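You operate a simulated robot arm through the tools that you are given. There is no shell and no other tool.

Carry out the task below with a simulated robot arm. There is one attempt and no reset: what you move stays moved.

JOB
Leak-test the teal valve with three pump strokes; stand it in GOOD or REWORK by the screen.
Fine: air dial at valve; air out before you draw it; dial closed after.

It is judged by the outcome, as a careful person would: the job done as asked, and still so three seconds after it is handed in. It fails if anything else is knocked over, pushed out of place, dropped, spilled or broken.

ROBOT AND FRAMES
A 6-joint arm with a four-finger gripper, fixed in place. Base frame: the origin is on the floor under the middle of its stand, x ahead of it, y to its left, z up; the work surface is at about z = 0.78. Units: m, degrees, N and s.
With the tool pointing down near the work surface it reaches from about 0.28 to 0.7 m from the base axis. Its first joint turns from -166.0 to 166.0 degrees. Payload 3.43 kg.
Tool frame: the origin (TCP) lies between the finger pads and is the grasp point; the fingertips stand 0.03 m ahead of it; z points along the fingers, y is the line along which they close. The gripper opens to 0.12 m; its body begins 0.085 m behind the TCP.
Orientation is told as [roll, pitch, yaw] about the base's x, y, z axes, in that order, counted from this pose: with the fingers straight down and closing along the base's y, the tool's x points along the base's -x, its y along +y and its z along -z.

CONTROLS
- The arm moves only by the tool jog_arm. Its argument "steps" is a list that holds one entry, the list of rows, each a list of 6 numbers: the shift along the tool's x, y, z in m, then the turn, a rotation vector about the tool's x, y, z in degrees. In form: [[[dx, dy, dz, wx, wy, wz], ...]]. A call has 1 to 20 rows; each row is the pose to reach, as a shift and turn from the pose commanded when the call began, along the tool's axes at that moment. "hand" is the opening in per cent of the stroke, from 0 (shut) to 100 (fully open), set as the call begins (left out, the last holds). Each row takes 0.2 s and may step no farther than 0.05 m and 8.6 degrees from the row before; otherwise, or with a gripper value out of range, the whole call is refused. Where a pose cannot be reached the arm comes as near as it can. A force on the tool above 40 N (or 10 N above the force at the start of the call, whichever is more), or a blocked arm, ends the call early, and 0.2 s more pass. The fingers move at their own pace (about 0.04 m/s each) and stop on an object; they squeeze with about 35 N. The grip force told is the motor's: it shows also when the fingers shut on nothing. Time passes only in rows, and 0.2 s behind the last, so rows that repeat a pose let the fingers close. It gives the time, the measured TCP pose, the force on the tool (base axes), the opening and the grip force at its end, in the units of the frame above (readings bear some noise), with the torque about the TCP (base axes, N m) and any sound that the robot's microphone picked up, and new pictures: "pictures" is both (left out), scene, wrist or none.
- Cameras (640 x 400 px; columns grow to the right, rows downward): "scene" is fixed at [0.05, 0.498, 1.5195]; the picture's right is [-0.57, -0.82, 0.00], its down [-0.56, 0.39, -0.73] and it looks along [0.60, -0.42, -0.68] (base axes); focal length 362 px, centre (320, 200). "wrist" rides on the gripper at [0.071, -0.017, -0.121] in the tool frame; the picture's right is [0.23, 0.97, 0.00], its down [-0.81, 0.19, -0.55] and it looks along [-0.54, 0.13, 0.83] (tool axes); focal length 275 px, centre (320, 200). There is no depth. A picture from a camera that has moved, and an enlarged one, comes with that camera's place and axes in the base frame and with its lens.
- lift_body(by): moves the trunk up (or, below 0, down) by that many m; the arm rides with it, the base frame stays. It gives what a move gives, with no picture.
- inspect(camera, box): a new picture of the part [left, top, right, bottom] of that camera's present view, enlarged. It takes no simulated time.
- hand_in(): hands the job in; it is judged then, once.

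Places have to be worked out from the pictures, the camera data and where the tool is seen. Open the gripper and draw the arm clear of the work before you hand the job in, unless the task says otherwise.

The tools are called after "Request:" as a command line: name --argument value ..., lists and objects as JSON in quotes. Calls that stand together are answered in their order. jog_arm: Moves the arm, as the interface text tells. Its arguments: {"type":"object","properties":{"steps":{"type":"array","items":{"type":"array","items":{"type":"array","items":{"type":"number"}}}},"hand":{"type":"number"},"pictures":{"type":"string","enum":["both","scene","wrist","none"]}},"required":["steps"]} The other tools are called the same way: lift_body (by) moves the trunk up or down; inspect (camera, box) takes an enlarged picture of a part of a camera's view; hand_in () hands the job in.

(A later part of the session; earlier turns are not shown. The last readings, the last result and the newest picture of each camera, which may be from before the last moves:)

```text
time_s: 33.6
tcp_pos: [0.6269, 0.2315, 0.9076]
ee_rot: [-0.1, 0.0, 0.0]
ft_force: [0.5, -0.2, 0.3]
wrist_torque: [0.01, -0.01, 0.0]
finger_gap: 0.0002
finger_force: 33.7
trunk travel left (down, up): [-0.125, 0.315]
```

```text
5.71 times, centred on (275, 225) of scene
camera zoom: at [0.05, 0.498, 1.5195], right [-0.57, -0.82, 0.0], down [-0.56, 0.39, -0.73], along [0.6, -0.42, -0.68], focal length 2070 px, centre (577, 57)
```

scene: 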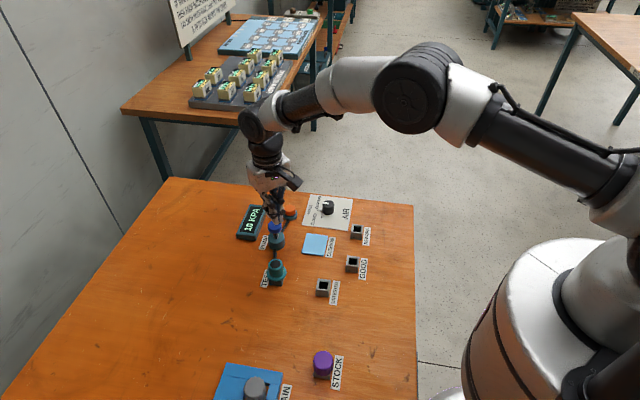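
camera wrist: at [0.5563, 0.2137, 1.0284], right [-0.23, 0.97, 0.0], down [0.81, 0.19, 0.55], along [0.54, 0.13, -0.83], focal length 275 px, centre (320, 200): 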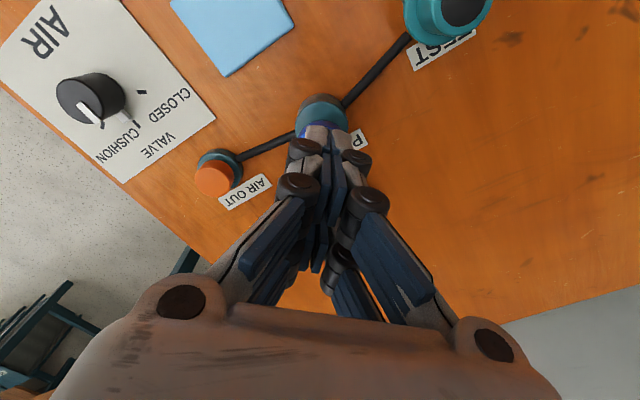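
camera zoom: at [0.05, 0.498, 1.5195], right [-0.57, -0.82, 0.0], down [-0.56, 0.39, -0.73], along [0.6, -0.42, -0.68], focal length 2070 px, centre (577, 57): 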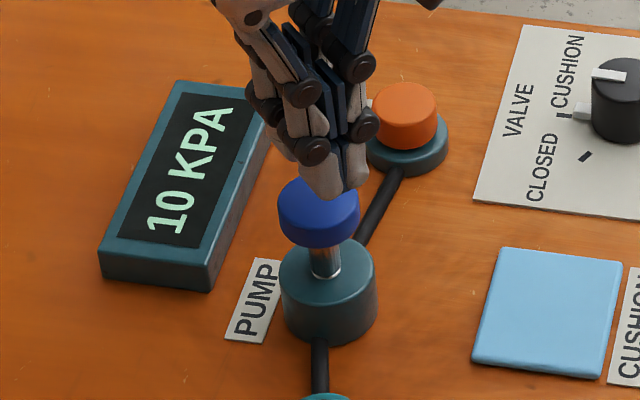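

The plunger is back up and the screen holds 10 KPA. Stroke three, the last one.

Request:
jog_arm --steps '[[[0, 0, 0.012, 0, 0, 0], [0, 0, 0.022, 0, 0, 0], [0, 0, 0.032, 0, 0, 0], [0, 0, 0.042, 0, 0, 0], [0, 0, 0.05, 0, 0, 0], [0, 0, 0.054, 0, 0, 0], [0, 0, 0.054, 0, 0, 0]]]' --pictures "scene"

Request:
inspect --camera "scene" --box '[235, 190, 315, 260]'

```text
time_s: 35.2
tcp_pos: [0.6275, 0.2322, 0.8544]
ee_rot: [0.0, -0.1, -0.1]
ft_force: [0.8, 1.4, 6.0]
wrist_torque: [0.04, 0.0, 0.02]
finger_gap: 0.0063
finger_force: 33.6
trunk travel left (down, up): [-0.125, 0.315]
```

scene: 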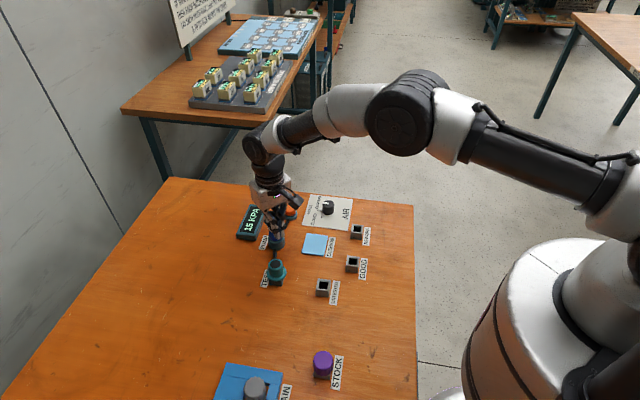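

```text
5.71 times, centred on (275, 225) of scene
camera zoom: at [0.05, 0.498, 1.5195], right [-0.57, -0.82, 0.0], down [-0.56, 0.39, -0.73], along [0.6, -0.42, -0.68], focal length 2070 px, centre (577, 57)
```

zoom: 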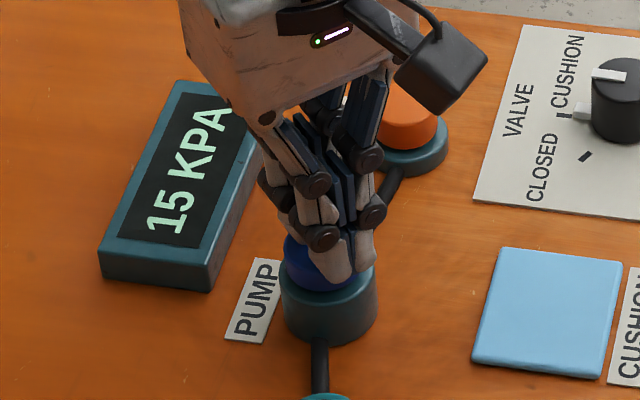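

Stroke three registered: 15 KPA. Lifting clear and watching the reading.

Request:
jog_arm --steps '[[[0, 0, -0.015, 0, 0, 0], [0, 0, -0.03, 0, 0, 0], [0, 0, -0.045, 0, 0, 0], [0, 0, -0.065, 0, 0, 0], [0, 0, -0.085, 0, 0, 0]]]' --pictures "scene"

Request:
inspect --camera "scene" --box '[235, 190, 315, 260]'

```text
time_s: 36.4
tcp_pos: [0.6263, 0.2312, 0.9375]
ee_rot: [0.0, 0.1, 0.0]
ft_force: [-0.4, 0.4, 0.2]
wrist_torque: [0.01, 0.01, 0.01]
finger_gap: 0.0
finger_force: 33.5
trunk travel left (down, up): [-0.125, 0.315]
```

scene: 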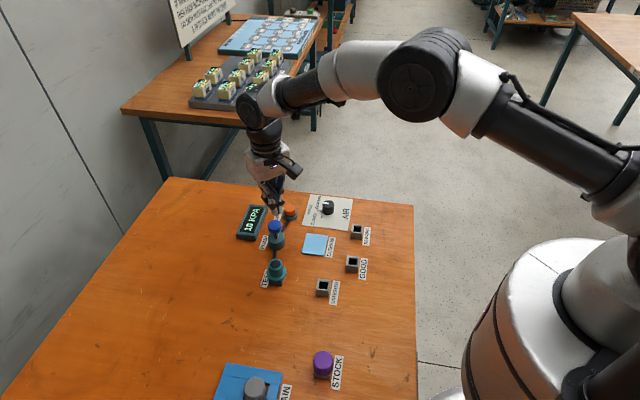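

```text
5.71 times, centred on (275, 225) of scene
camera zoom: at [0.05, 0.498, 1.5195], right [-0.57, -0.82, 0.0], down [-0.56, 0.39, -0.73], along [0.6, -0.42, -0.68], focal length 2070 px, centre (577, 57)
```

zoom: 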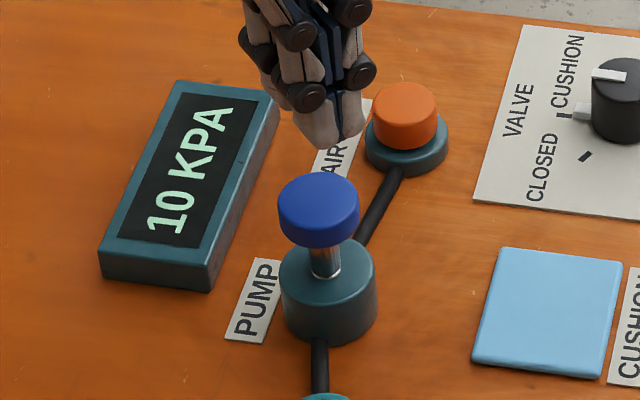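

The reading fell from 15 to 10 KPA within about a second, which suggests a leak. I'll wait and keep watching the screen before judging.

Request:
jog_arm --steps '[[[0, 0, 0, 0, 0, 0], [0, 0, 0, 0, 0, 0], [0, 0, 0, 0, 0, 0]]]' --pictures "scene"

Request:
inspect --camera "scene" --box '[235, 190, 315, 260]'

```text
time_s: 37.2
tcp_pos: [0.6267, 0.2317, 0.9383]
ee_rot: [0.0, 0.0, -0.1]
ft_force: [1.5, 0.0, -0.3]
wrist_torque: [0.01, -0.01, 0.01]
finger_gap: 0.0
finger_force: 33.0
trunk travel left (down, up): [-0.125, 0.315]
```

scene: 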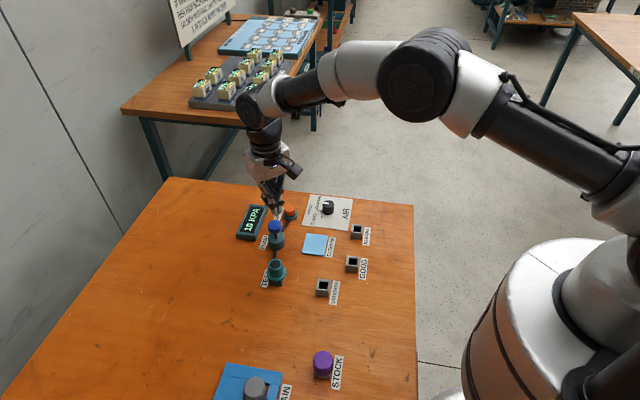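

```text
5.71 times, centred on (275, 225) of scene
camera zoom: at [0.05, 0.498, 1.5195], right [-0.57, -0.82, 0.0], down [-0.56, 0.39, -0.73], along [0.6, -0.42, -0.68], focal length 2070 px, centre (577, 57)
```

zoom: 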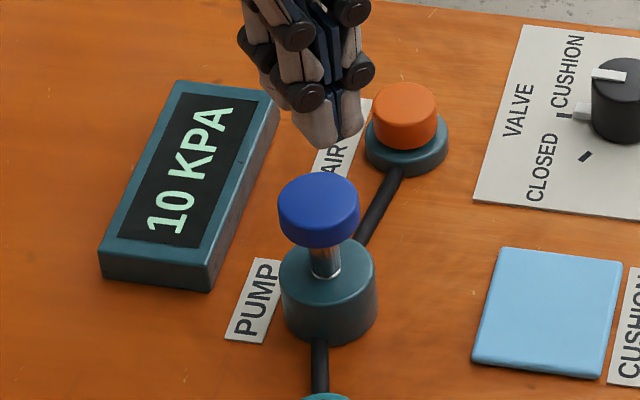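

Still 10 KPA, so I'll watch a few seconds longer to see the trend.

Request:
jog_arm --steps '[[[0, 0, 0, 0, 0, 0], [0, 0, 0, 0, 0, 0], [0, 0, 0, 0, 0, 0], [0, 0, 0, 0, 0, 0], [0, 0, 0, 0, 0, 0], [0, 0, 0, 0, 0, 0], [0, 0, 0, 0, 0, 0], [0, 0, 0, 0, 0, 0]]]' --pictures "scene"

Request:
inspect --camera "scene" --box '[235, 190, 315, 260]'

```text
time_s: 39.0
tcp_pos: [0.6276, 0.2336, 0.9372]
ee_rot: [0.1, 0.0, 0.0]
ft_force: [0.4, -0.1, 0.3]
wrist_torque: [0.02, 0.01, -0.03]
finger_gap: 0.0001
finger_force: 33.3
trunk travel left (down, up): [-0.125, 0.315]
```

scene: 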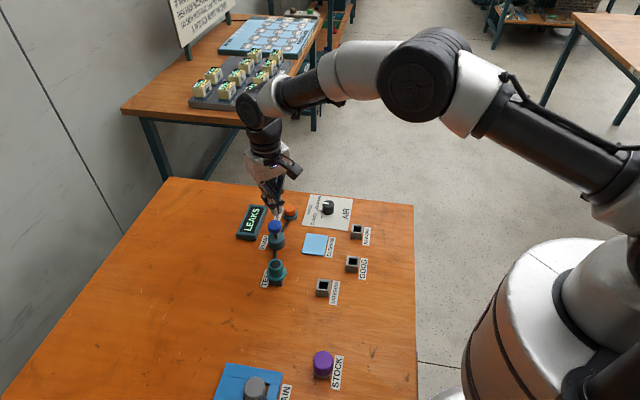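

```text
5.71 times, centred on (275, 225) of scene
camera zoom: at [0.05, 0.498, 1.5195], right [-0.57, -0.82, 0.0], down [-0.56, 0.39, -0.73], along [0.6, -0.42, -0.68], focal length 2070 px, centre (577, 57)
```

zoom: 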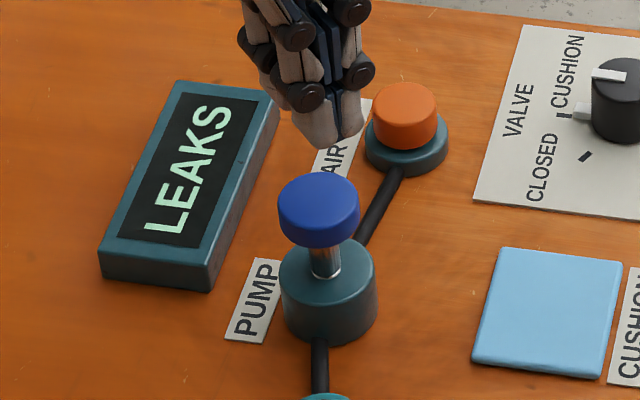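

The screen says LEAKS, so the valve goes to REWORK. First AIR OUT: the button top is at about (0.691, 0.151, 0.819). I'll move above it with the fingers closed.

Request:
jog_arm --steps '[[[-0.021, -0.027, 0, 0, 0, 0], [-0.043, -0.054, 0, 0, 0, 0], [-0.064, -0.0805, 0.01, 0, 0, 0], [-0.064, -0.0805, 0.03, 0, 0, 0], [-0.064, -0.0805, 0.03, 0, 0, 0]]]'

Request:
inspect --camera "wrist" --box '[220, 60, 420, 240]'

Request:
inspect --camera "scene" --box '[235, 170, 335, 260]'

```text
time_s: 40.2
tcp_pos: [0.6905, 0.1518, 0.9089]
ee_rot: [0.0, -0.1, 0.0]
ft_force: [1.0, -0.6, 0.4]
wrist_torque: [0.0, -0.01, -0.01]
finger_gap: 0.0
finger_force: 33.6
trunk travel left (down, up): [-0.125, 0.315]
camera wrist: at [0.62, 0.1332, 1.03], right [-0.23, 0.97, 0.0], down [0.81, 0.19, 0.55], along [0.54, 0.13, -0.83], focal length 275 px, centre (320, 200)
```

scene: 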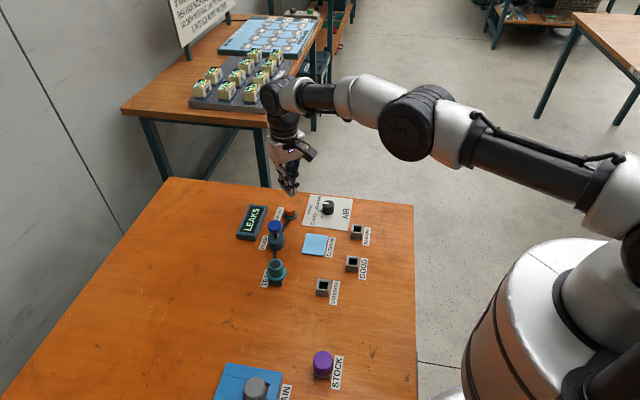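
wrist: 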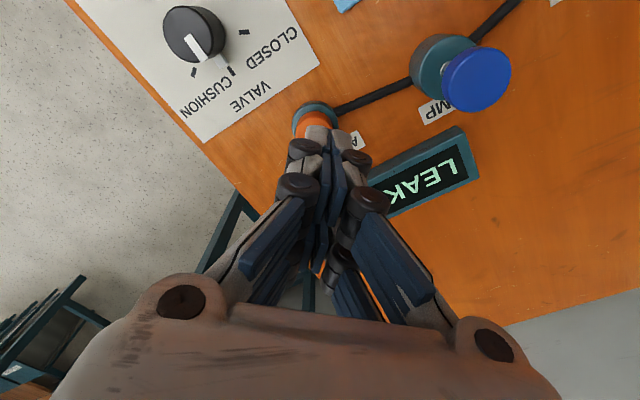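

```text
2.22 times, centred on (320, 150) of wrist
camera zoom: at [0.62, 0.1332, 1.03], right [-0.23, 0.97, 0.0], down [0.81, 0.19, 0.55], along [0.54, 0.13, -0.83], focal length 612 px, centre (320, 311)
```

zoom: 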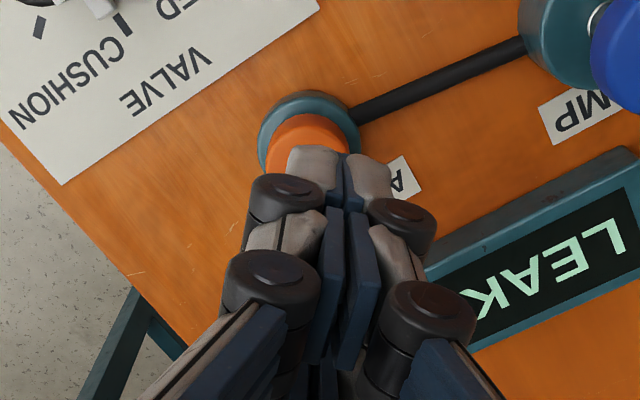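

```text
4.44 times, centred on (285, 215) of scene
camera zoom: at [0.05, 0.498, 1.5195], right [-0.57, -0.82, 0.0], down [-0.56, 0.39, -0.73], along [0.6, -0.42, -0.68], focal length 1610 px, centre (476, 133)
```

zoom: 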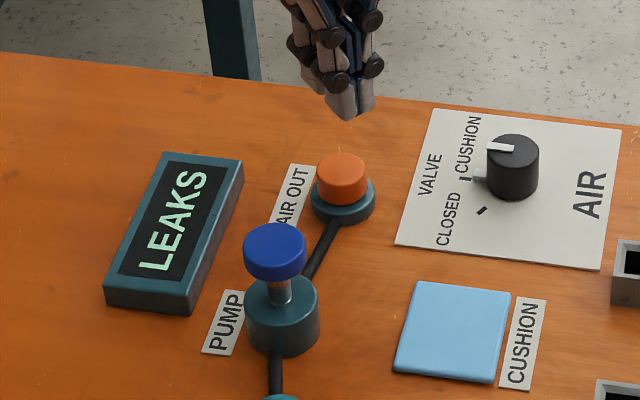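

The button centre is about 3 mm to the -y side of the TCP; I'll shift, descend onto it, and press gently.

Request:
jog_arm --steps '[[[-0.0005, -0.003, 0.02, 0, 0, 0], [-0.0005, -0.003, 0.04, 0, 0, 0], [-0.0005, -0.003, 0.052, 0, 0, 0], [-0.0005, -0.003, 0.058, 0, 0, 0], [-0.0005, -0.003, 0.062, 0, 0, 0]]]' --pictures "scene"

Request:
inspect --camera "scene" --box '[235, 170, 335, 260]'

```text
time_s: 41.4
tcp_pos: [0.6871, 0.1466, 0.8464]
ee_rot: [-0.1, -0.1, 0.0]
ft_force: [-0.3, -1.1, -0.2]
wrist_torque: [-0.02, 0.03, 0.0]
finger_gap: 0.0
finger_force: 33.7
out of reach, approached as far as the arm can: row 4, 5
trunk travel left (down, up): [-0.125, 0.315]
```

scene: 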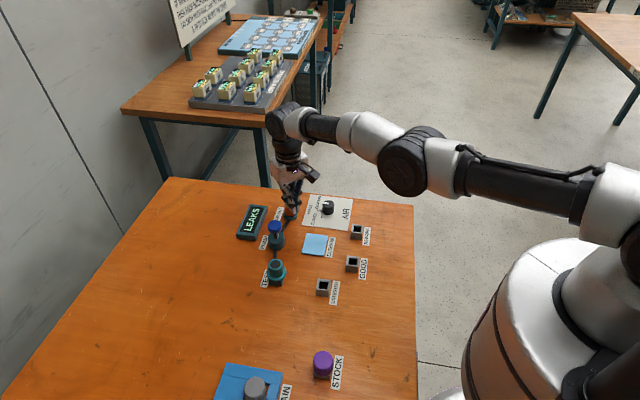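

```text
4.44 times, centred on (285, 215) of scene
camera zoom: at [0.05, 0.498, 1.5195], right [-0.57, -0.82, 0.0], down [-0.56, 0.39, -0.73], along [0.6, -0.42, -0.68], focal length 1610 px, centre (476, 133)
```

zoom: 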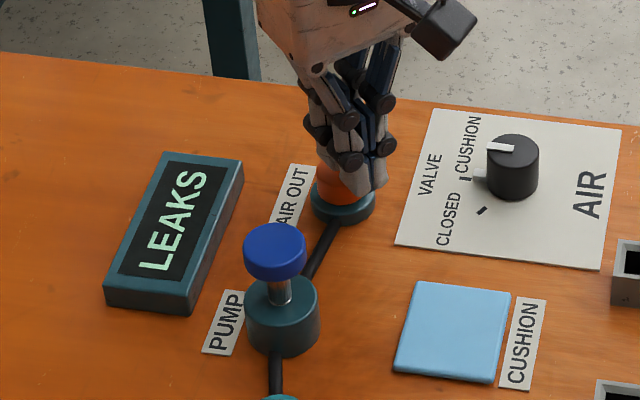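

The arm runs out of reach by about 4 mm at this height. I'll back up straight and lower the trunk by 0.08 m to gain horizontal reach.

Request:
jog_arm --steps '[[[0, 0, -0.03, 0, 0, 0], [0, 0, -0.065, 0, 0, 0], [0, 0, -0.105, 0, 0, 0], [0, 0, -0.105, 0, 0, 0]]]' --pictures "none"

```text
time_s: 42.4
tcp_pos: [0.6941, 0.149, 0.9521]
ee_rot: [0.0, 0.2, 0.0]
ft_force: [-0.1, -0.5, 0.3]
wrist_torque: [-0.01, -0.01, 0.03]
finger_gap: 0.0001
finger_force: 33.1
out of reach, approached as far as the arm can: row 2, 3, 4
trunk travel left (down, up): [-0.125, 0.315]
```

Reach seems best near z 0.91, so lowering the trunk by 0.07 should bring that best height to the button. The tips are at 0.92 now and will come to about 0.85, still above the button.

Request:
lift_body --by -0.07

```text
time_s: 43.5
tcp_pos: [0.694, 0.1483, 0.8834]
ee_rot: [0.0, 0.1, 0.0]
ft_force: [-0.1, 0.2, 0.2]
wrist_torque: [-0.02, 0.01, 0.02]
finger_gap: 0.0
finger_force: 33.0
trunk travel left (down, up): [-0.055, 0.385]
```

The TCP is at (0.694, 0.148, 0.883). I'll descend to just above the button and look.

Request:
jog_arm --steps '[[[0.001, 0, 0.01, 0, 0, 0], [0.002, 0, 0.02, 0, 0, 0], [0.002, 0, 0.026, 0, 0, 0], [0.002, 0, 0.026, 0, 0, 0]]]'

Request:
inspect --camera "scene" --box '[245, 170, 335, 250]'

Request:
inspect --camera "wrist" --box '[240, 80, 400, 200]'

```text
time_s: 44.5
tcp_pos: [0.6935, 0.1499, 0.8557]
ee_rot: [-0.1, 0.2, -0.1]
ft_force: [-0.2, -0.1, -0.6]
wrist_torque: [-0.03, 0.02, 0.02]
finger_gap: 0.0
finger_force: 33.6
trunk travel left (down, up): [-0.055, 0.385]
camera wrist: at [0.622, 0.1312, 0.9776], right [-0.23, 0.97, 0.0], down [0.81, 0.19, 0.55], along [0.54, 0.13, -0.84], focal length 275 px, centre (320, 200)
```

scene: 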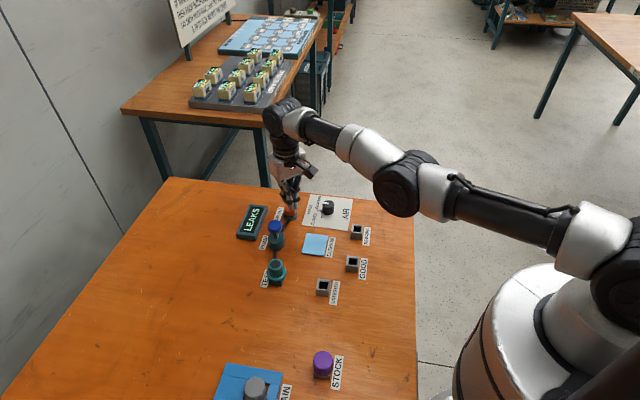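
wrist: 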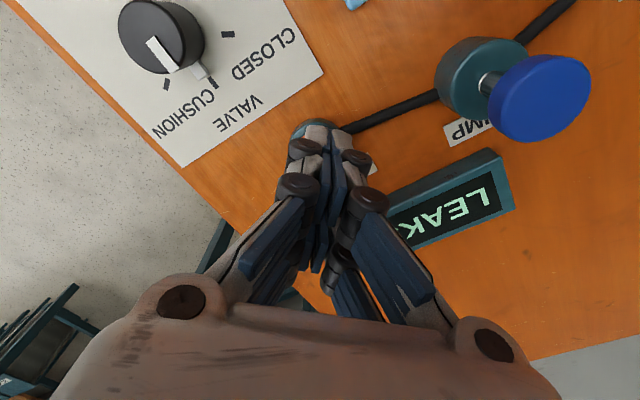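

```text
5.00 times, centred on (290, 210) of scene
camera zoom: at [0.05, 0.498, 1.5195], right [-0.57, -0.82, 0.0], down [-0.56, 0.39, -0.73], along [0.6, -0.42, -0.68], focal length 1811 px, centre (470, 150)
```

zoom: 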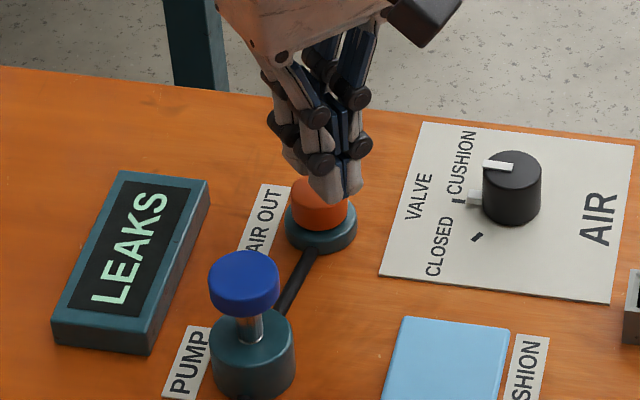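

```text
3.33 times, centred on (320, 140) of wrist
camera zoom: at [0.622, 0.1312, 0.9776], right [-0.23, 0.97, 0.0], down [0.81, 0.19, 0.55], along [0.54, 0.13, -0.84], focal length 918 px, centre (320, 400)
```

zoom: 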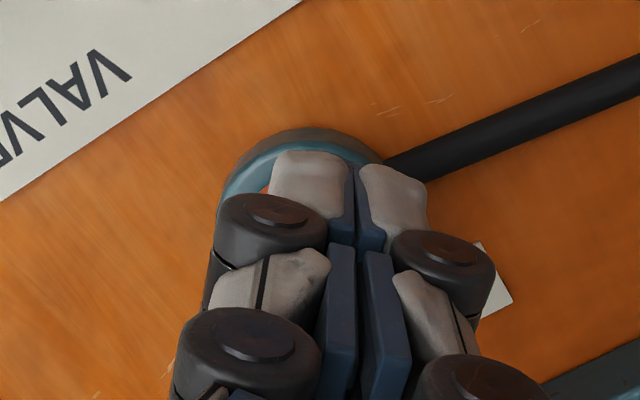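

The tips are just above the button. Pressing down in 2-3 mm steps with a small -y shift.

Request:
jog_arm --steps '[[[0, -0.002, 0.004, 0, 0, 0], [0, -0.002, 0.008, 0, 0, 0], [0, -0.002, 0.011, 0, 0, 0], [0, -0.002, 0.014, 0, 0, 0]]]' --pictures "scene"

Request:
inspect --camera "scene" --box '[245, 170, 335, 250]'

```text
time_s: 45.5
tcp_pos: [0.6923, 0.1465, 0.8419]
ee_rot: [0.0, 0.1, 0.0]
ft_force: [-0.5, -0.1, 0.0]
wrist_torque: [0.0, 0.0, -0.01]
finger_gap: 0.0002
finger_force: 33.6
trunk travel left (down, up): [-0.055, 0.385]
```

scene: 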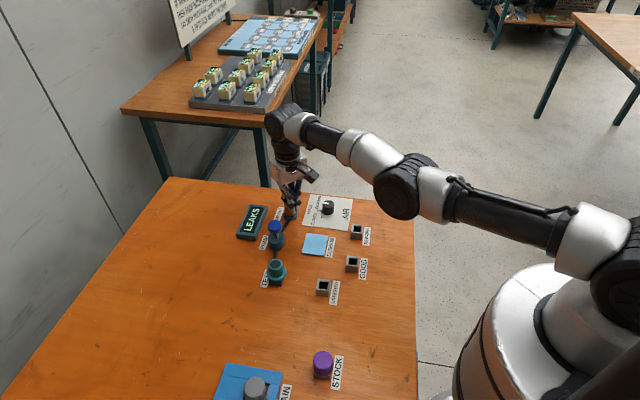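

```text
5.00 times, centred on (290, 210) of scene
camera zoom: at [0.05, 0.498, 1.5195], right [-0.57, -0.82, 0.0], down [-0.56, 0.39, -0.73], along [0.6, -0.42, -0.68], focal length 1811 px, centre (470, 150)
```

zoom: 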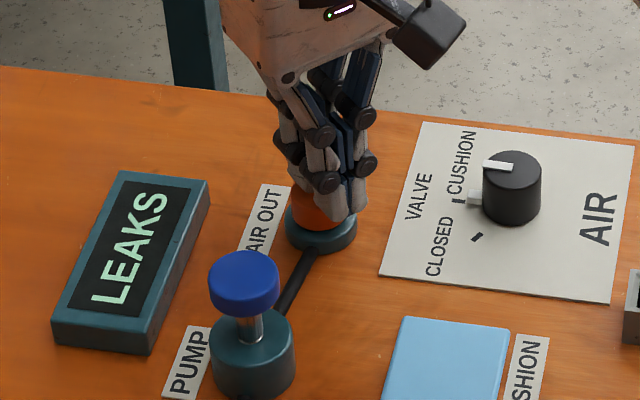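

No force yet. Continuing down a few more mm while watching the screen and force.

Request:
jog_arm --steps '[[[0, 0, 0.002, 0, 0, 0], [0, 0, 0.004, 0, 0, 0], [0, 0, 0.006, 0, 0, 0]]]' --pictures "scene"

Request:
inspect --camera "scene" --box '[245, 170, 335, 250]'

```text
time_s: 46.3
tcp_pos: [0.6921, 0.1465, 0.8358]
ee_rot: [0.1, 0.2, 0.0]
ft_force: [-0.9, 0.3, 1.1]
wrist_torque: [-0.02, -0.01, 0.01]
finger_gap: 0.006
finger_force: 33.9
trunk travel left (down, up): [-0.055, 0.385]
```

scene: 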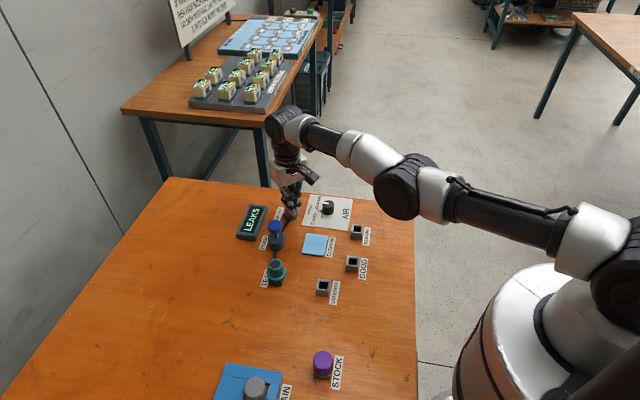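

```text
5.00 times, centred on (290, 210) of scene
camera zoom: at [0.05, 0.498, 1.5195], right [-0.57, -0.82, 0.0], down [-0.56, 0.39, -0.73], along [0.6, -0.42, -0.68], focal length 1811 px, centre (470, 150)
```

zoom: 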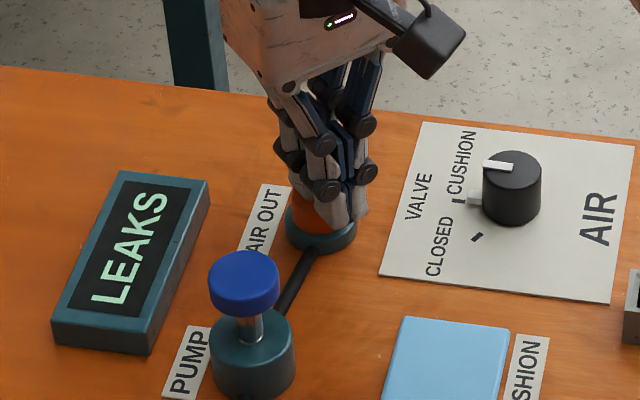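

The same contact sign as on the pump appears (gap 6 mm, about 1 N): the button is being pressed. Continuing down to its stop.

Request:
jog_arm --steps '[[[0, 0, 0.002, 0, 0, 0], [0, 0, 0.004, 0, 0, 0], [0, 0, 0.006, 0, 0, 0]]]' --pictures "scene"

Request:
inspect --camera "scene" --box '[245, 170, 335, 250]'

```text
time_s: 47.1
tcp_pos: [0.6933, 0.1476, 0.8299]
ee_rot: [-0.1, 0.0, 0.1]
ft_force: [0.2, -1.0, 0.8]
wrist_torque: [0.03, -0.02, 0.0]
finger_gap: 0.0061
finger_force: 33.1
trunk travel left (down, up): [-0.055, 0.385]
```

scene: 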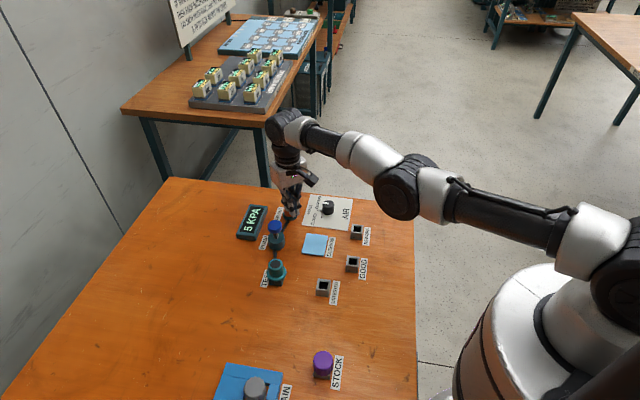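

```text
5.00 times, centred on (290, 210) of scene
camera zoom: at [0.05, 0.498, 1.5195], right [-0.57, -0.82, 0.0], down [-0.56, 0.39, -0.73], along [0.6, -0.42, -0.68], focal length 1811 px, centre (470, 150)
```

zoom: 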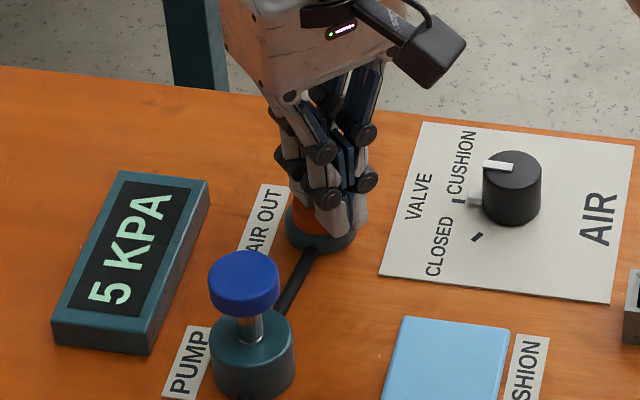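

AIR OUT is bleeding: the screen now reads 5 KPA. Holding the button until it reads 0.

Request:
jog_arm --steps '[[[0, 0, 0.001, 0, 0, 0], [0, 0, 0.001, 0, 0, 0], [0, 0, 0.001, 0, 0, 0], [0, 0, 0.001, 0, 0, 0], [0, 0, 0.001, 0, 0, 0]]]' --pictures "scene"

Request:
inspect --camera "scene" --box '[245, 170, 335, 250]'

```text
time_s: 48.3
tcp_pos: [0.6934, 0.1477, 0.8284]
ee_rot: [0.0, 0.0, 0.0]
ft_force: [-0.5, 0.5, 1.0]
wrist_torque: [0.05, 0.01, -0.01]
finger_gap: 0.0057
finger_force: 33.7
trunk travel left (down, up): [-0.055, 0.385]
```

scene: 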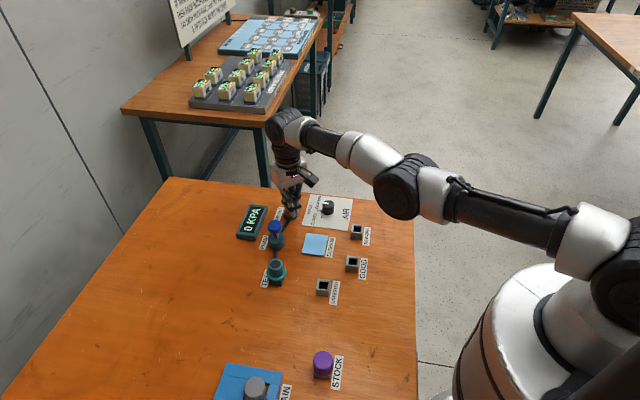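

```text
5.00 times, centred on (290, 210) of scene
camera zoom: at [0.05, 0.498, 1.5195], right [-0.57, -0.82, 0.0], down [-0.56, 0.39, -0.73], along [0.6, -0.42, -0.68], focal length 1811 px, centre (470, 150)
```

zoom: 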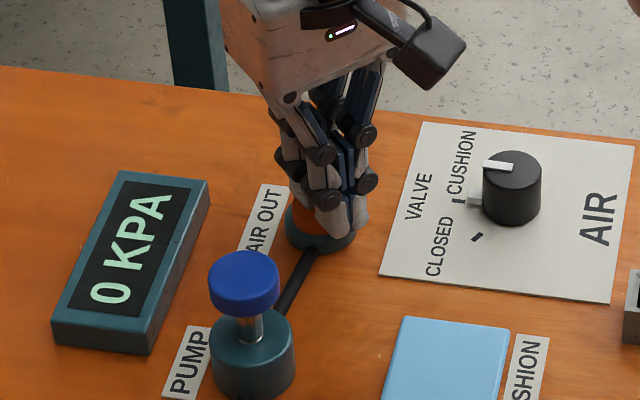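

0 KPA. I'll hold one more second so the air is truly out, then lift straight off.

Request:
jog_arm --steps '[[[0, 0, 0, 0, 0, 0], [0, 0, 0, 0, 0, 0], [0, 0, 0, 0, 0, 0], [0, 0, 0, 0, 0, 0], [0, 0, 0, 0, 0, 0], [0, 0, -0.015, 0, 0, 0], [0, 0, -0.04, 0, 0, 0], [0, 0, -0.07, 0, 0, 0], [0, 0, -0.07, 0, 0, 0]]]' --pictures "scene"

Request:
inspect --camera "scene" --box '[225, 170, 385, 300]'

```text
time_s: 50.3
tcp_pos: [0.6947, 0.147, 0.8989]
ee_rot: [-0.1, 0.2, 0.1]
ft_force: [-0.5, -0.2, -0.4]
wrist_torque: [-0.01, 0.0, -0.01]
finger_gap: 0.0001
finger_force: 32.9
trunk travel left (down, up): [-0.055, 0.385]
```

scene: 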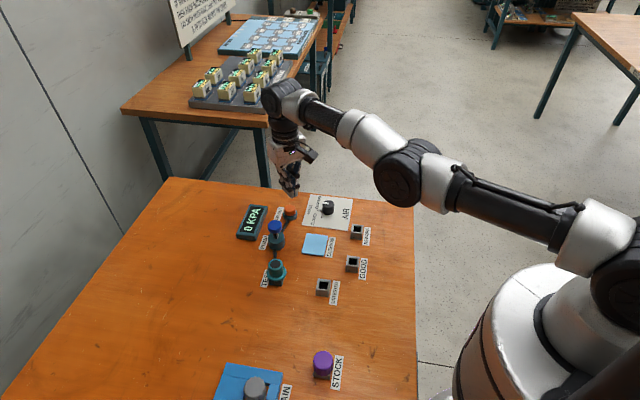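

```text
3.08 times, centred on (305, 235) of scene
camera zoom: at [0.05, 0.498, 1.5195], right [-0.57, -0.82, 0.0], down [-0.56, 0.39, -0.73], along [0.6, -0.42, -0.68], focal length 1115 px, centre (366, 92)
```

zoom: 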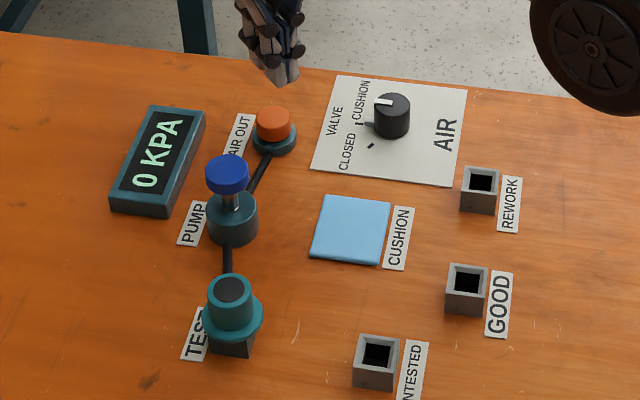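

0 KPA holds with the button released. Raising the trunk back to its original height before moving to the valve.

Request:
lift_body --by 0.07

```text
time_s: 51.4
tcp_pos: [0.6946, 0.1459, 0.9693]
ee_rot: [-0.1, 0.5, 0.0]
ft_force: [-0.3, 0.6, -0.1]
wrist_torque: [0.01, -0.01, 0.02]
finger_gap: 0.0
finger_force: 33.4
trunk travel left (down, up): [-0.125, 0.315]
```

Now crossing high to above the valve in TEST, opening the hand to 60%.

Request:
jog_arm --steps '[[[0.033, 0.0285, 0.003, 0, 0, 0], [0.066, 0.057, 0.006, 0, 0, 0], [0.099, 0.0855, 0.01, 0, 0, 0], [0.132, 0.114, 0.013, 0, 0, 0], [0.1643, 0.142, 0.016, 0, 0, 0], [0.1643, 0.142, 0.016, 0, 0, 0]]]' --hand 60

Request:
inspect --camera "wrist" --box '[260, 60, 400, 180]'

```text
time_s: 52.8
tcp_pos: [0.635, 0.3068, 0.9828]
ee_rot: [-0.2, 0.3, 0.1]
ft_force: [-0.4, 0.4, -0.8]
wrist_torque: [-0.03, -0.04, -0.05]
finger_gap: 0.0719
finger_force: 0.0
out of reach, approached as far as the arm can: row 1, 2, 3, 4, 5, 6
trunk travel left (down, up): [-0.125, 0.315]
camera wrist: at [0.5656, 0.2897, 1.1057], right [-0.23, 0.97, 0.0], down [0.81, 0.19, 0.55], along [0.53, 0.12, -0.84], focal length 275 px, centre (320, 200)
```

scene: 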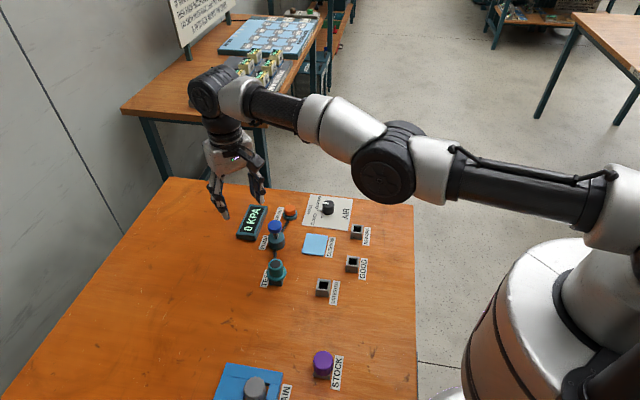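
wrist: 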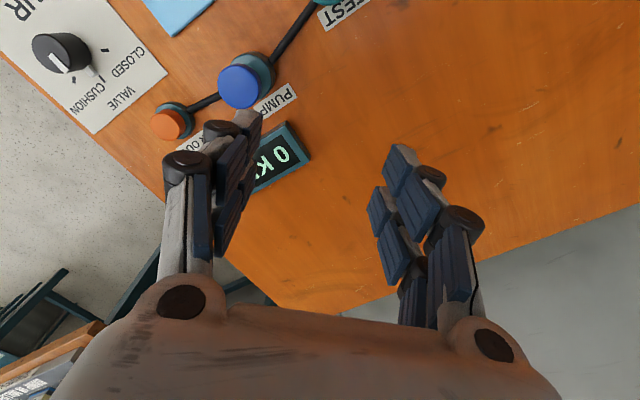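

```text
3.33 times, centred on (330, 120) of wrist
camera zoom: at [0.5656, 0.2897, 1.1057], right [-0.23, 0.97, 0.0], down [0.81, 0.19, 0.55], along [0.53, 0.12, -0.84], focal length 918 px, centre (287, 467)
```

zoom: 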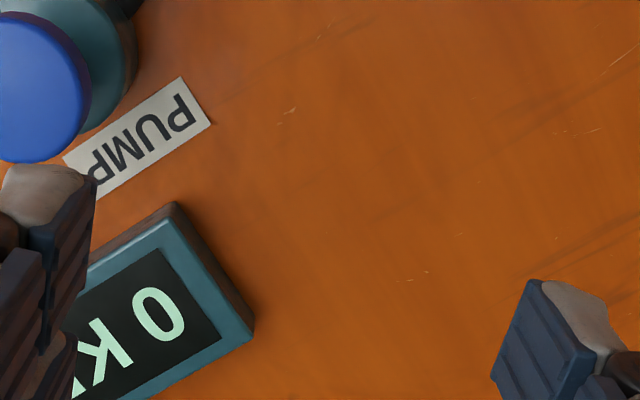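

The arm got stuck stretched out at its reach limit, at (0.635, 0.307, 0.983) with tips well above everything. I'll send a zero-shift call to learn what pose is being commanded now.

Request:
jog_arm --steps '[[[0, 0, 0, 0, 0, 0], [0, 0, 0, 0, 0, 0]]]' --pictures "scene"

```text
time_s: 53.4
tcp_pos: [0.6367, 0.307, 0.984]
ee_rot: [-0.2, 0.3, 0.0]
ft_force: [-0.5, 0.5, 0.1]
wrist_torque: [0.01, 0.05, 0.0]
finger_gap: 0.0719
finger_force: 0.1
trunk travel left (down, up): [-0.125, 0.315]
```

scene: 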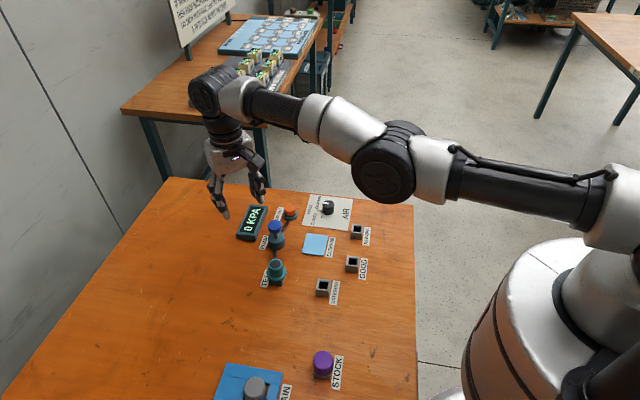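

Commanded is now the present pose. I'll try stepping radially inward in small steps to bend the elbow out of its stretched configuration.

Request:
jog_arm --steps '[[[0.009, -0.0043, 0, 0, 0, 0], [0.018, -0.0087, 0, 0, 0, 0], [0.027, -0.013, 0, 0, 0, 0], [0.036, -0.0174, 0, 0, 0, 0]]]' --pictures "scene"

```text
time_s: 54.4
tcp_pos: [0.637, 0.3068, 0.9836]
ee_rot: [-0.1, 0.3, 0.0]
ft_force: [-0.6, 0.4, 0.3]
wrist_torque: [-0.04, 0.02, 0.01]
finger_gap: 0.0722
finger_force: 0.1
out of reach, approached as far as the arm can: row 1, 2, 3, 4
trunk travel left (down, up): [-0.125, 0.315]
```

scene: 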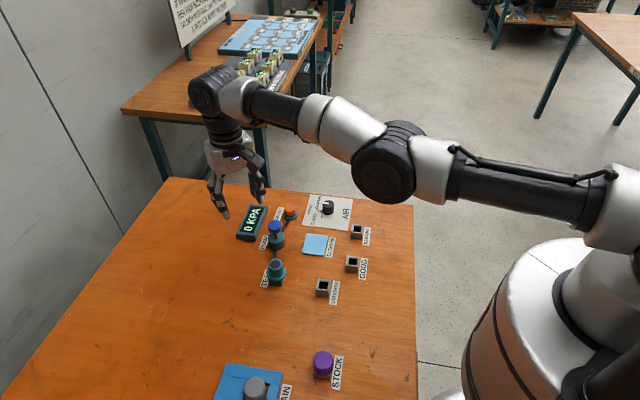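

Pure inward motion is singular when the arm is straight. Moving down worked before from the same state, so I'll descend a little (the tips stay above 0.90, clear of the pump) while moving inward.

Request:
jog_arm --steps '[[[0, 0, 0.01, 0, 0, 0], [0, 0, 0.02, 0, 0, 0], [0.003, -0.0015, 0.03, 0, 0, 0], [0.006, -0.003, 0.04, 0, 0, 0]]]' --pictures "none"

```text
time_s: 55.4
tcp_pos: [0.6374, 0.3078, 0.9447]
ee_rot: [-0.1, 0.3, 0.0]
ft_force: [-0.4, 0.6, 0.6]
wrist_torque: [-0.01, 0.01, 0.0]
finger_gap: 0.0718
finger_force: 0.1
out of reach, approached as far as the arm can: row 3, 4
trunk travel left (down, up): [-0.125, 0.315]
```

Pure downward motion works. Going down another 0.03 to the height of best reach (tips at 0.885, still clear), where the elbow should bend, then trying inward.

Request:
jog_arm --steps '[[[0, 0, 0.01, 0, 0, 0], [0, 0, 0.02, 0, 0, 0], [0, 0, 0.03, 0, 0, 0]]]' --pictures "none"

Request:
jog_arm --steps '[[[0.003, -0.0015, 0, 0, 0, 0], [0.006, -0.003, 0, 0, 0, 0], [0.012, -0.006, 0, 0, 0, 0]]]' --pictures "scene"

```text
time_s: 56.2
tcp_pos: [0.636, 0.3076, 0.9137]
ee_rot: [-0.1, 0.3, 0.0]
ft_force: [-0.6, 0.1, 0.4]
wrist_torque: [0.01, -0.05, 0.03]
finger_gap: 0.0718
finger_force: 0.0
trunk travel left (down, up): [-0.125, 0.315]
```

```text
time_s: 57.0
tcp_pos: [0.6347, 0.3068, 0.9146]
ee_rot: [-0.1, 0.4, 0.0]
ft_force: [0.6, 1.0, -0.5]
wrist_torque: [0.0, 0.01, -0.02]
finger_gap: 0.0722
finger_force: 0.0
out of reach, approached as far as the arm can: row 2, 3
trunk travel left (down, up): [-0.125, 0.315]
```

scene: 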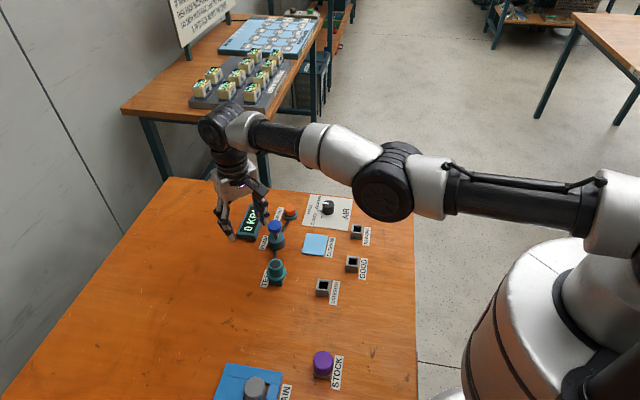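

Row 1 (3 mm) worked but bigger jumps did not. I'll try many very small inward increments at this height.

Request:
jog_arm --steps '[[[0.0015, -0.0007, 0, 0, 0, 0], [0.003, -0.0014, 0, 0, 0, 0], [0.0045, -0.0021, 0, 0, 0, 0], [0.006, -0.0028, 0, 0, 0, 0], [0.0075, -0.0035, 0, 0, 0, 0], [0.009, -0.0042, 0, 0, 0, 0], [0.0105, -0.0049, 0, 0, 0, 0], [0.012, -0.0056, 0, 0, 0, 0]]]' --pictures "none"

```text
time_s: 58.8
tcp_pos: [0.6351, 0.3068, 0.9149]
ee_rot: [-0.1, 0.4, 0.0]
ft_force: [0.0, -0.4, 0.2]
wrist_torque: [0.01, -0.02, 0.03]
finger_gap: 0.0719
finger_force: 0.0
out of reach, approached as far as the arm can: row 2, 3, 4, 5, 6, 7, 8
trunk travel left (down, up): [-0.125, 0.315]
```

The arm is locked dead straight, where inward motion has no gradient. I'll raise it well above shoulder level along its arc, then come straight down so the elbow is forced to flex.

Request:
jog_arm --steps '[[[0, 0, -0.03, 0, 0, 0], [0, 0, -0.06, 0, 0, 0], [0, 0, -0.1, 0, 0, 0], [0, 0, -0.14, 0, 0, 0], [0, 0, -0.18, 0, 0, 0], [0, 0, -0.22, 0, 0, 0], [0, 0, -0.25, 0, 0, 0]]]' --pictures "scene"

```text
time_s: 60.4
tcp_pos: [0.6126, 0.2954, 1.1581]
ee_rot: [0.0, 0.2, 0.0]
ft_force: [-0.4, -0.6, 0.1]
wrist_torque: [0.03, -0.03, 0.03]
finger_gap: 0.0725
finger_force: 0.0
out of reach, approached as far as the arm can: row 5, 6, 7
trunk travel left (down, up): [-0.125, 0.315]
```

scene: 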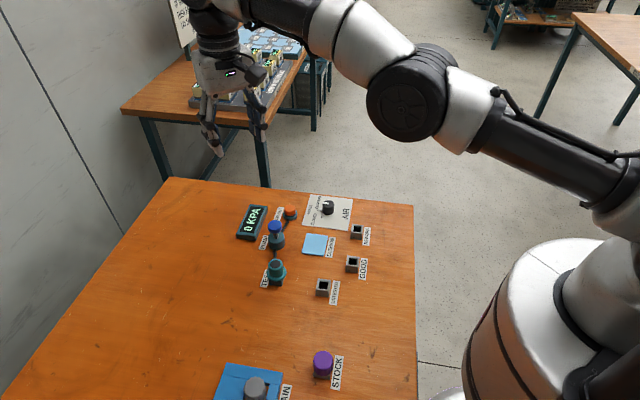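

Now at r 0.68 and z 1.158. Coming straight down at constant xy: at z 0.96 this is about 28 mm inside the arc, so the elbow must bend.

Request:
jog_arm --steps '[[[0, 0, 0.02, 0, 0, 0], [0, 0, 0.04, 0, 0, 0], [0, 0, 0.06, 0, 0, 0], [0, 0, 0.08, 0, 0, 0], [0, 0, 0.1, 0, 0, 0], [0, 0, 0.12, 0, 0, 0], [0, 0, 0.14, 0, 0, 0], [0, 0, 0.16, 0, 0, 0]]]' --pictures "scene"

```text
time_s: 62.2
tcp_pos: [0.6355, 0.3088, 0.9971]
ee_rot: [-0.1, 0.4, 0.0]
ft_force: [-0.9, -0.6, 0.7]
wrist_torque: [0.01, 0.04, -0.01]
finger_gap: 0.0717
finger_force: 0.0
out of reach, approached as far as the arm can: row 2, 3, 4, 5, 6, 7, 8
trunk travel left (down, up): [-0.125, 0.315]
```

scene: 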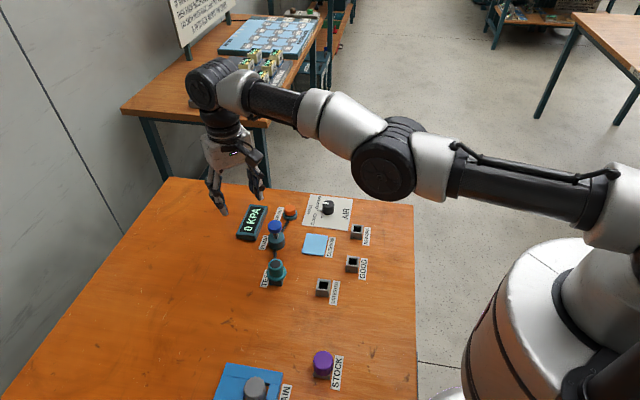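

The forearm slopes up more than the upper arm, so the elbow has flipped "down" and sits at its limit. I'll rise, push outward until the arm is truly straight, then move down so it flexes back elbow-up.

Request:
jog_arm --steps '[[[0, 0, -0.03, 0, 0, 0], [0, 0, -0.06, 0, 0, 0], [-0.005, 0.0024, -0.08, 0, 0, 0], [-0.015, 0.0072, -0.08, 0, 0, 0], [-0.03, 0.0145, -0.08, 0, 0, 0], [-0.045, 0.0218, -0.08, 0, 0, 0], [-0.045, 0.0218, -0.08, 0, 0, 0]]]' --pictures "scene"

```text
time_s: 63.8
tcp_pos: [0.6316, 0.3042, 1.0742]
ee_rot: [0.0, 0.1, 0.0]
ft_force: [0.2, 0.5, -0.5]
wrist_torque: [-0.01, 0.01, 0.04]
finger_gap: 0.072
finger_force: 0.1
out of reach, approached as far as the arm can: row 3, 4, 5, 6, 7
trunk travel left (down, up): [-0.125, 0.315]
```

scene: 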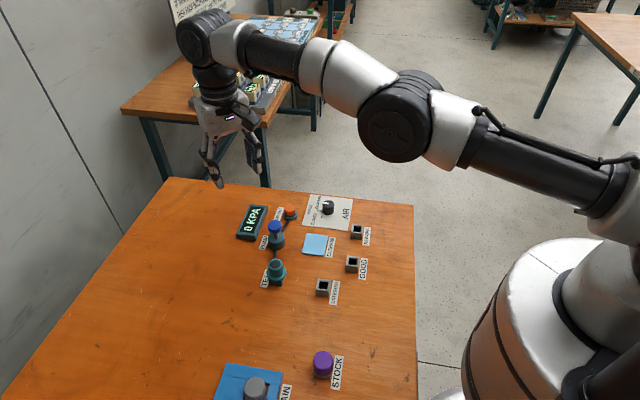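

Now stretched at z 1.074. Moving down at constant xy, in steps, should flex the elbow upward.

Request:
jog_arm --steps '[[[0, 0, 0.02, 0, 0, 0], [0, 0, 0.045, 0, 0, 0], [0.003, -0.0015, 0.07, 0, 0, 0], [0.008, -0.004, 0.1, 0, 0, 0]]]' --pictures "scene"

```text
time_s: 64.8
tcp_pos: [0.623, 0.3011, 0.9734]
ee_rot: [-0.1, 0.2, 0.0]
ft_force: [0.2, -0.2, -0.2]
wrist_torque: [-0.03, -0.01, -0.02]
finger_gap: 0.0717
finger_force: 0.0
trunk travel left (down, up): [-0.125, 0.315]
```

scene: 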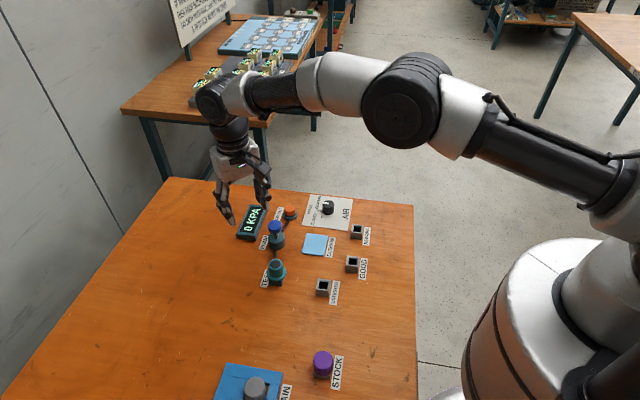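

The elbow is up again and everything is reachable. Now moving inward to above the valve in TEST.

Request:
jog_arm --steps '[[[0.03, -0.004, 0.007, 0, 0, 0], [0.06, -0.008, 0.014, 0, 0, 0], [0.094, -0.012, 0.023, 0, 0, 0], [0.094, -0.012, 0.023, 0, 0, 0]]]'

Request:
inspect --camera "wrist" --box '[260, 40, 400, 180]'

```text
time_s: 65.8
tcp_pos: [0.5286, 0.2887, 0.9505]
ee_rot: [-0.1, 0.3, -0.1]
ft_force: [-0.3, 0.2, 0.6]
wrist_torque: [0.0, -0.02, 0.01]
finger_gap: 0.0721
finger_force: 0.0
trunk travel left (down, up): [-0.125, 0.315]
camera wrist: at [0.4565, 0.2718, 1.0722], right [-0.23, 0.97, 0.0], down [0.81, 0.19, 0.55], along [0.54, 0.13, -0.84], focal length 275 px, centre (320, 200)
```

scene: 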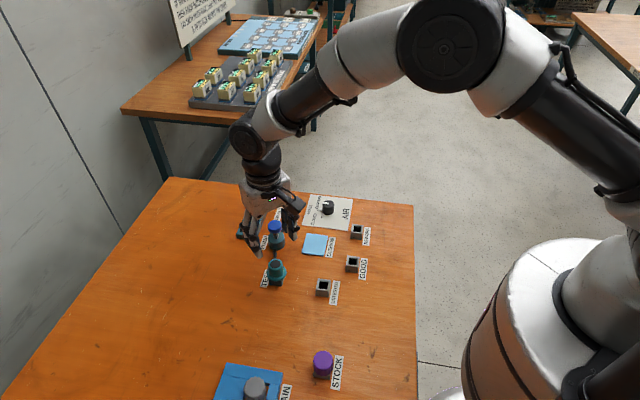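
wrist: 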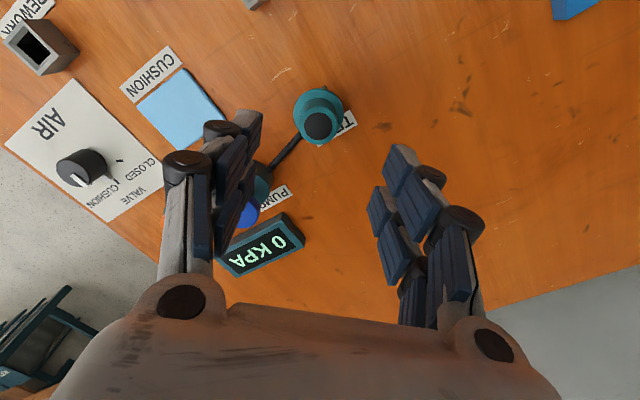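

```text
2.86 times, centred on (330, 110) of wrist
camera zoom: at [0.4565, 0.2718, 1.0722], right [-0.23, 0.97, 0.0], down [0.81, 0.19, 0.55], along [0.54, 0.13, -0.84], focal length 786 px, centre (291, 457)
```

zoom: 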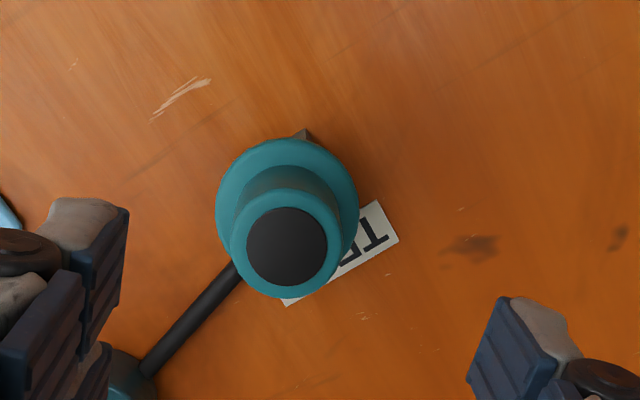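

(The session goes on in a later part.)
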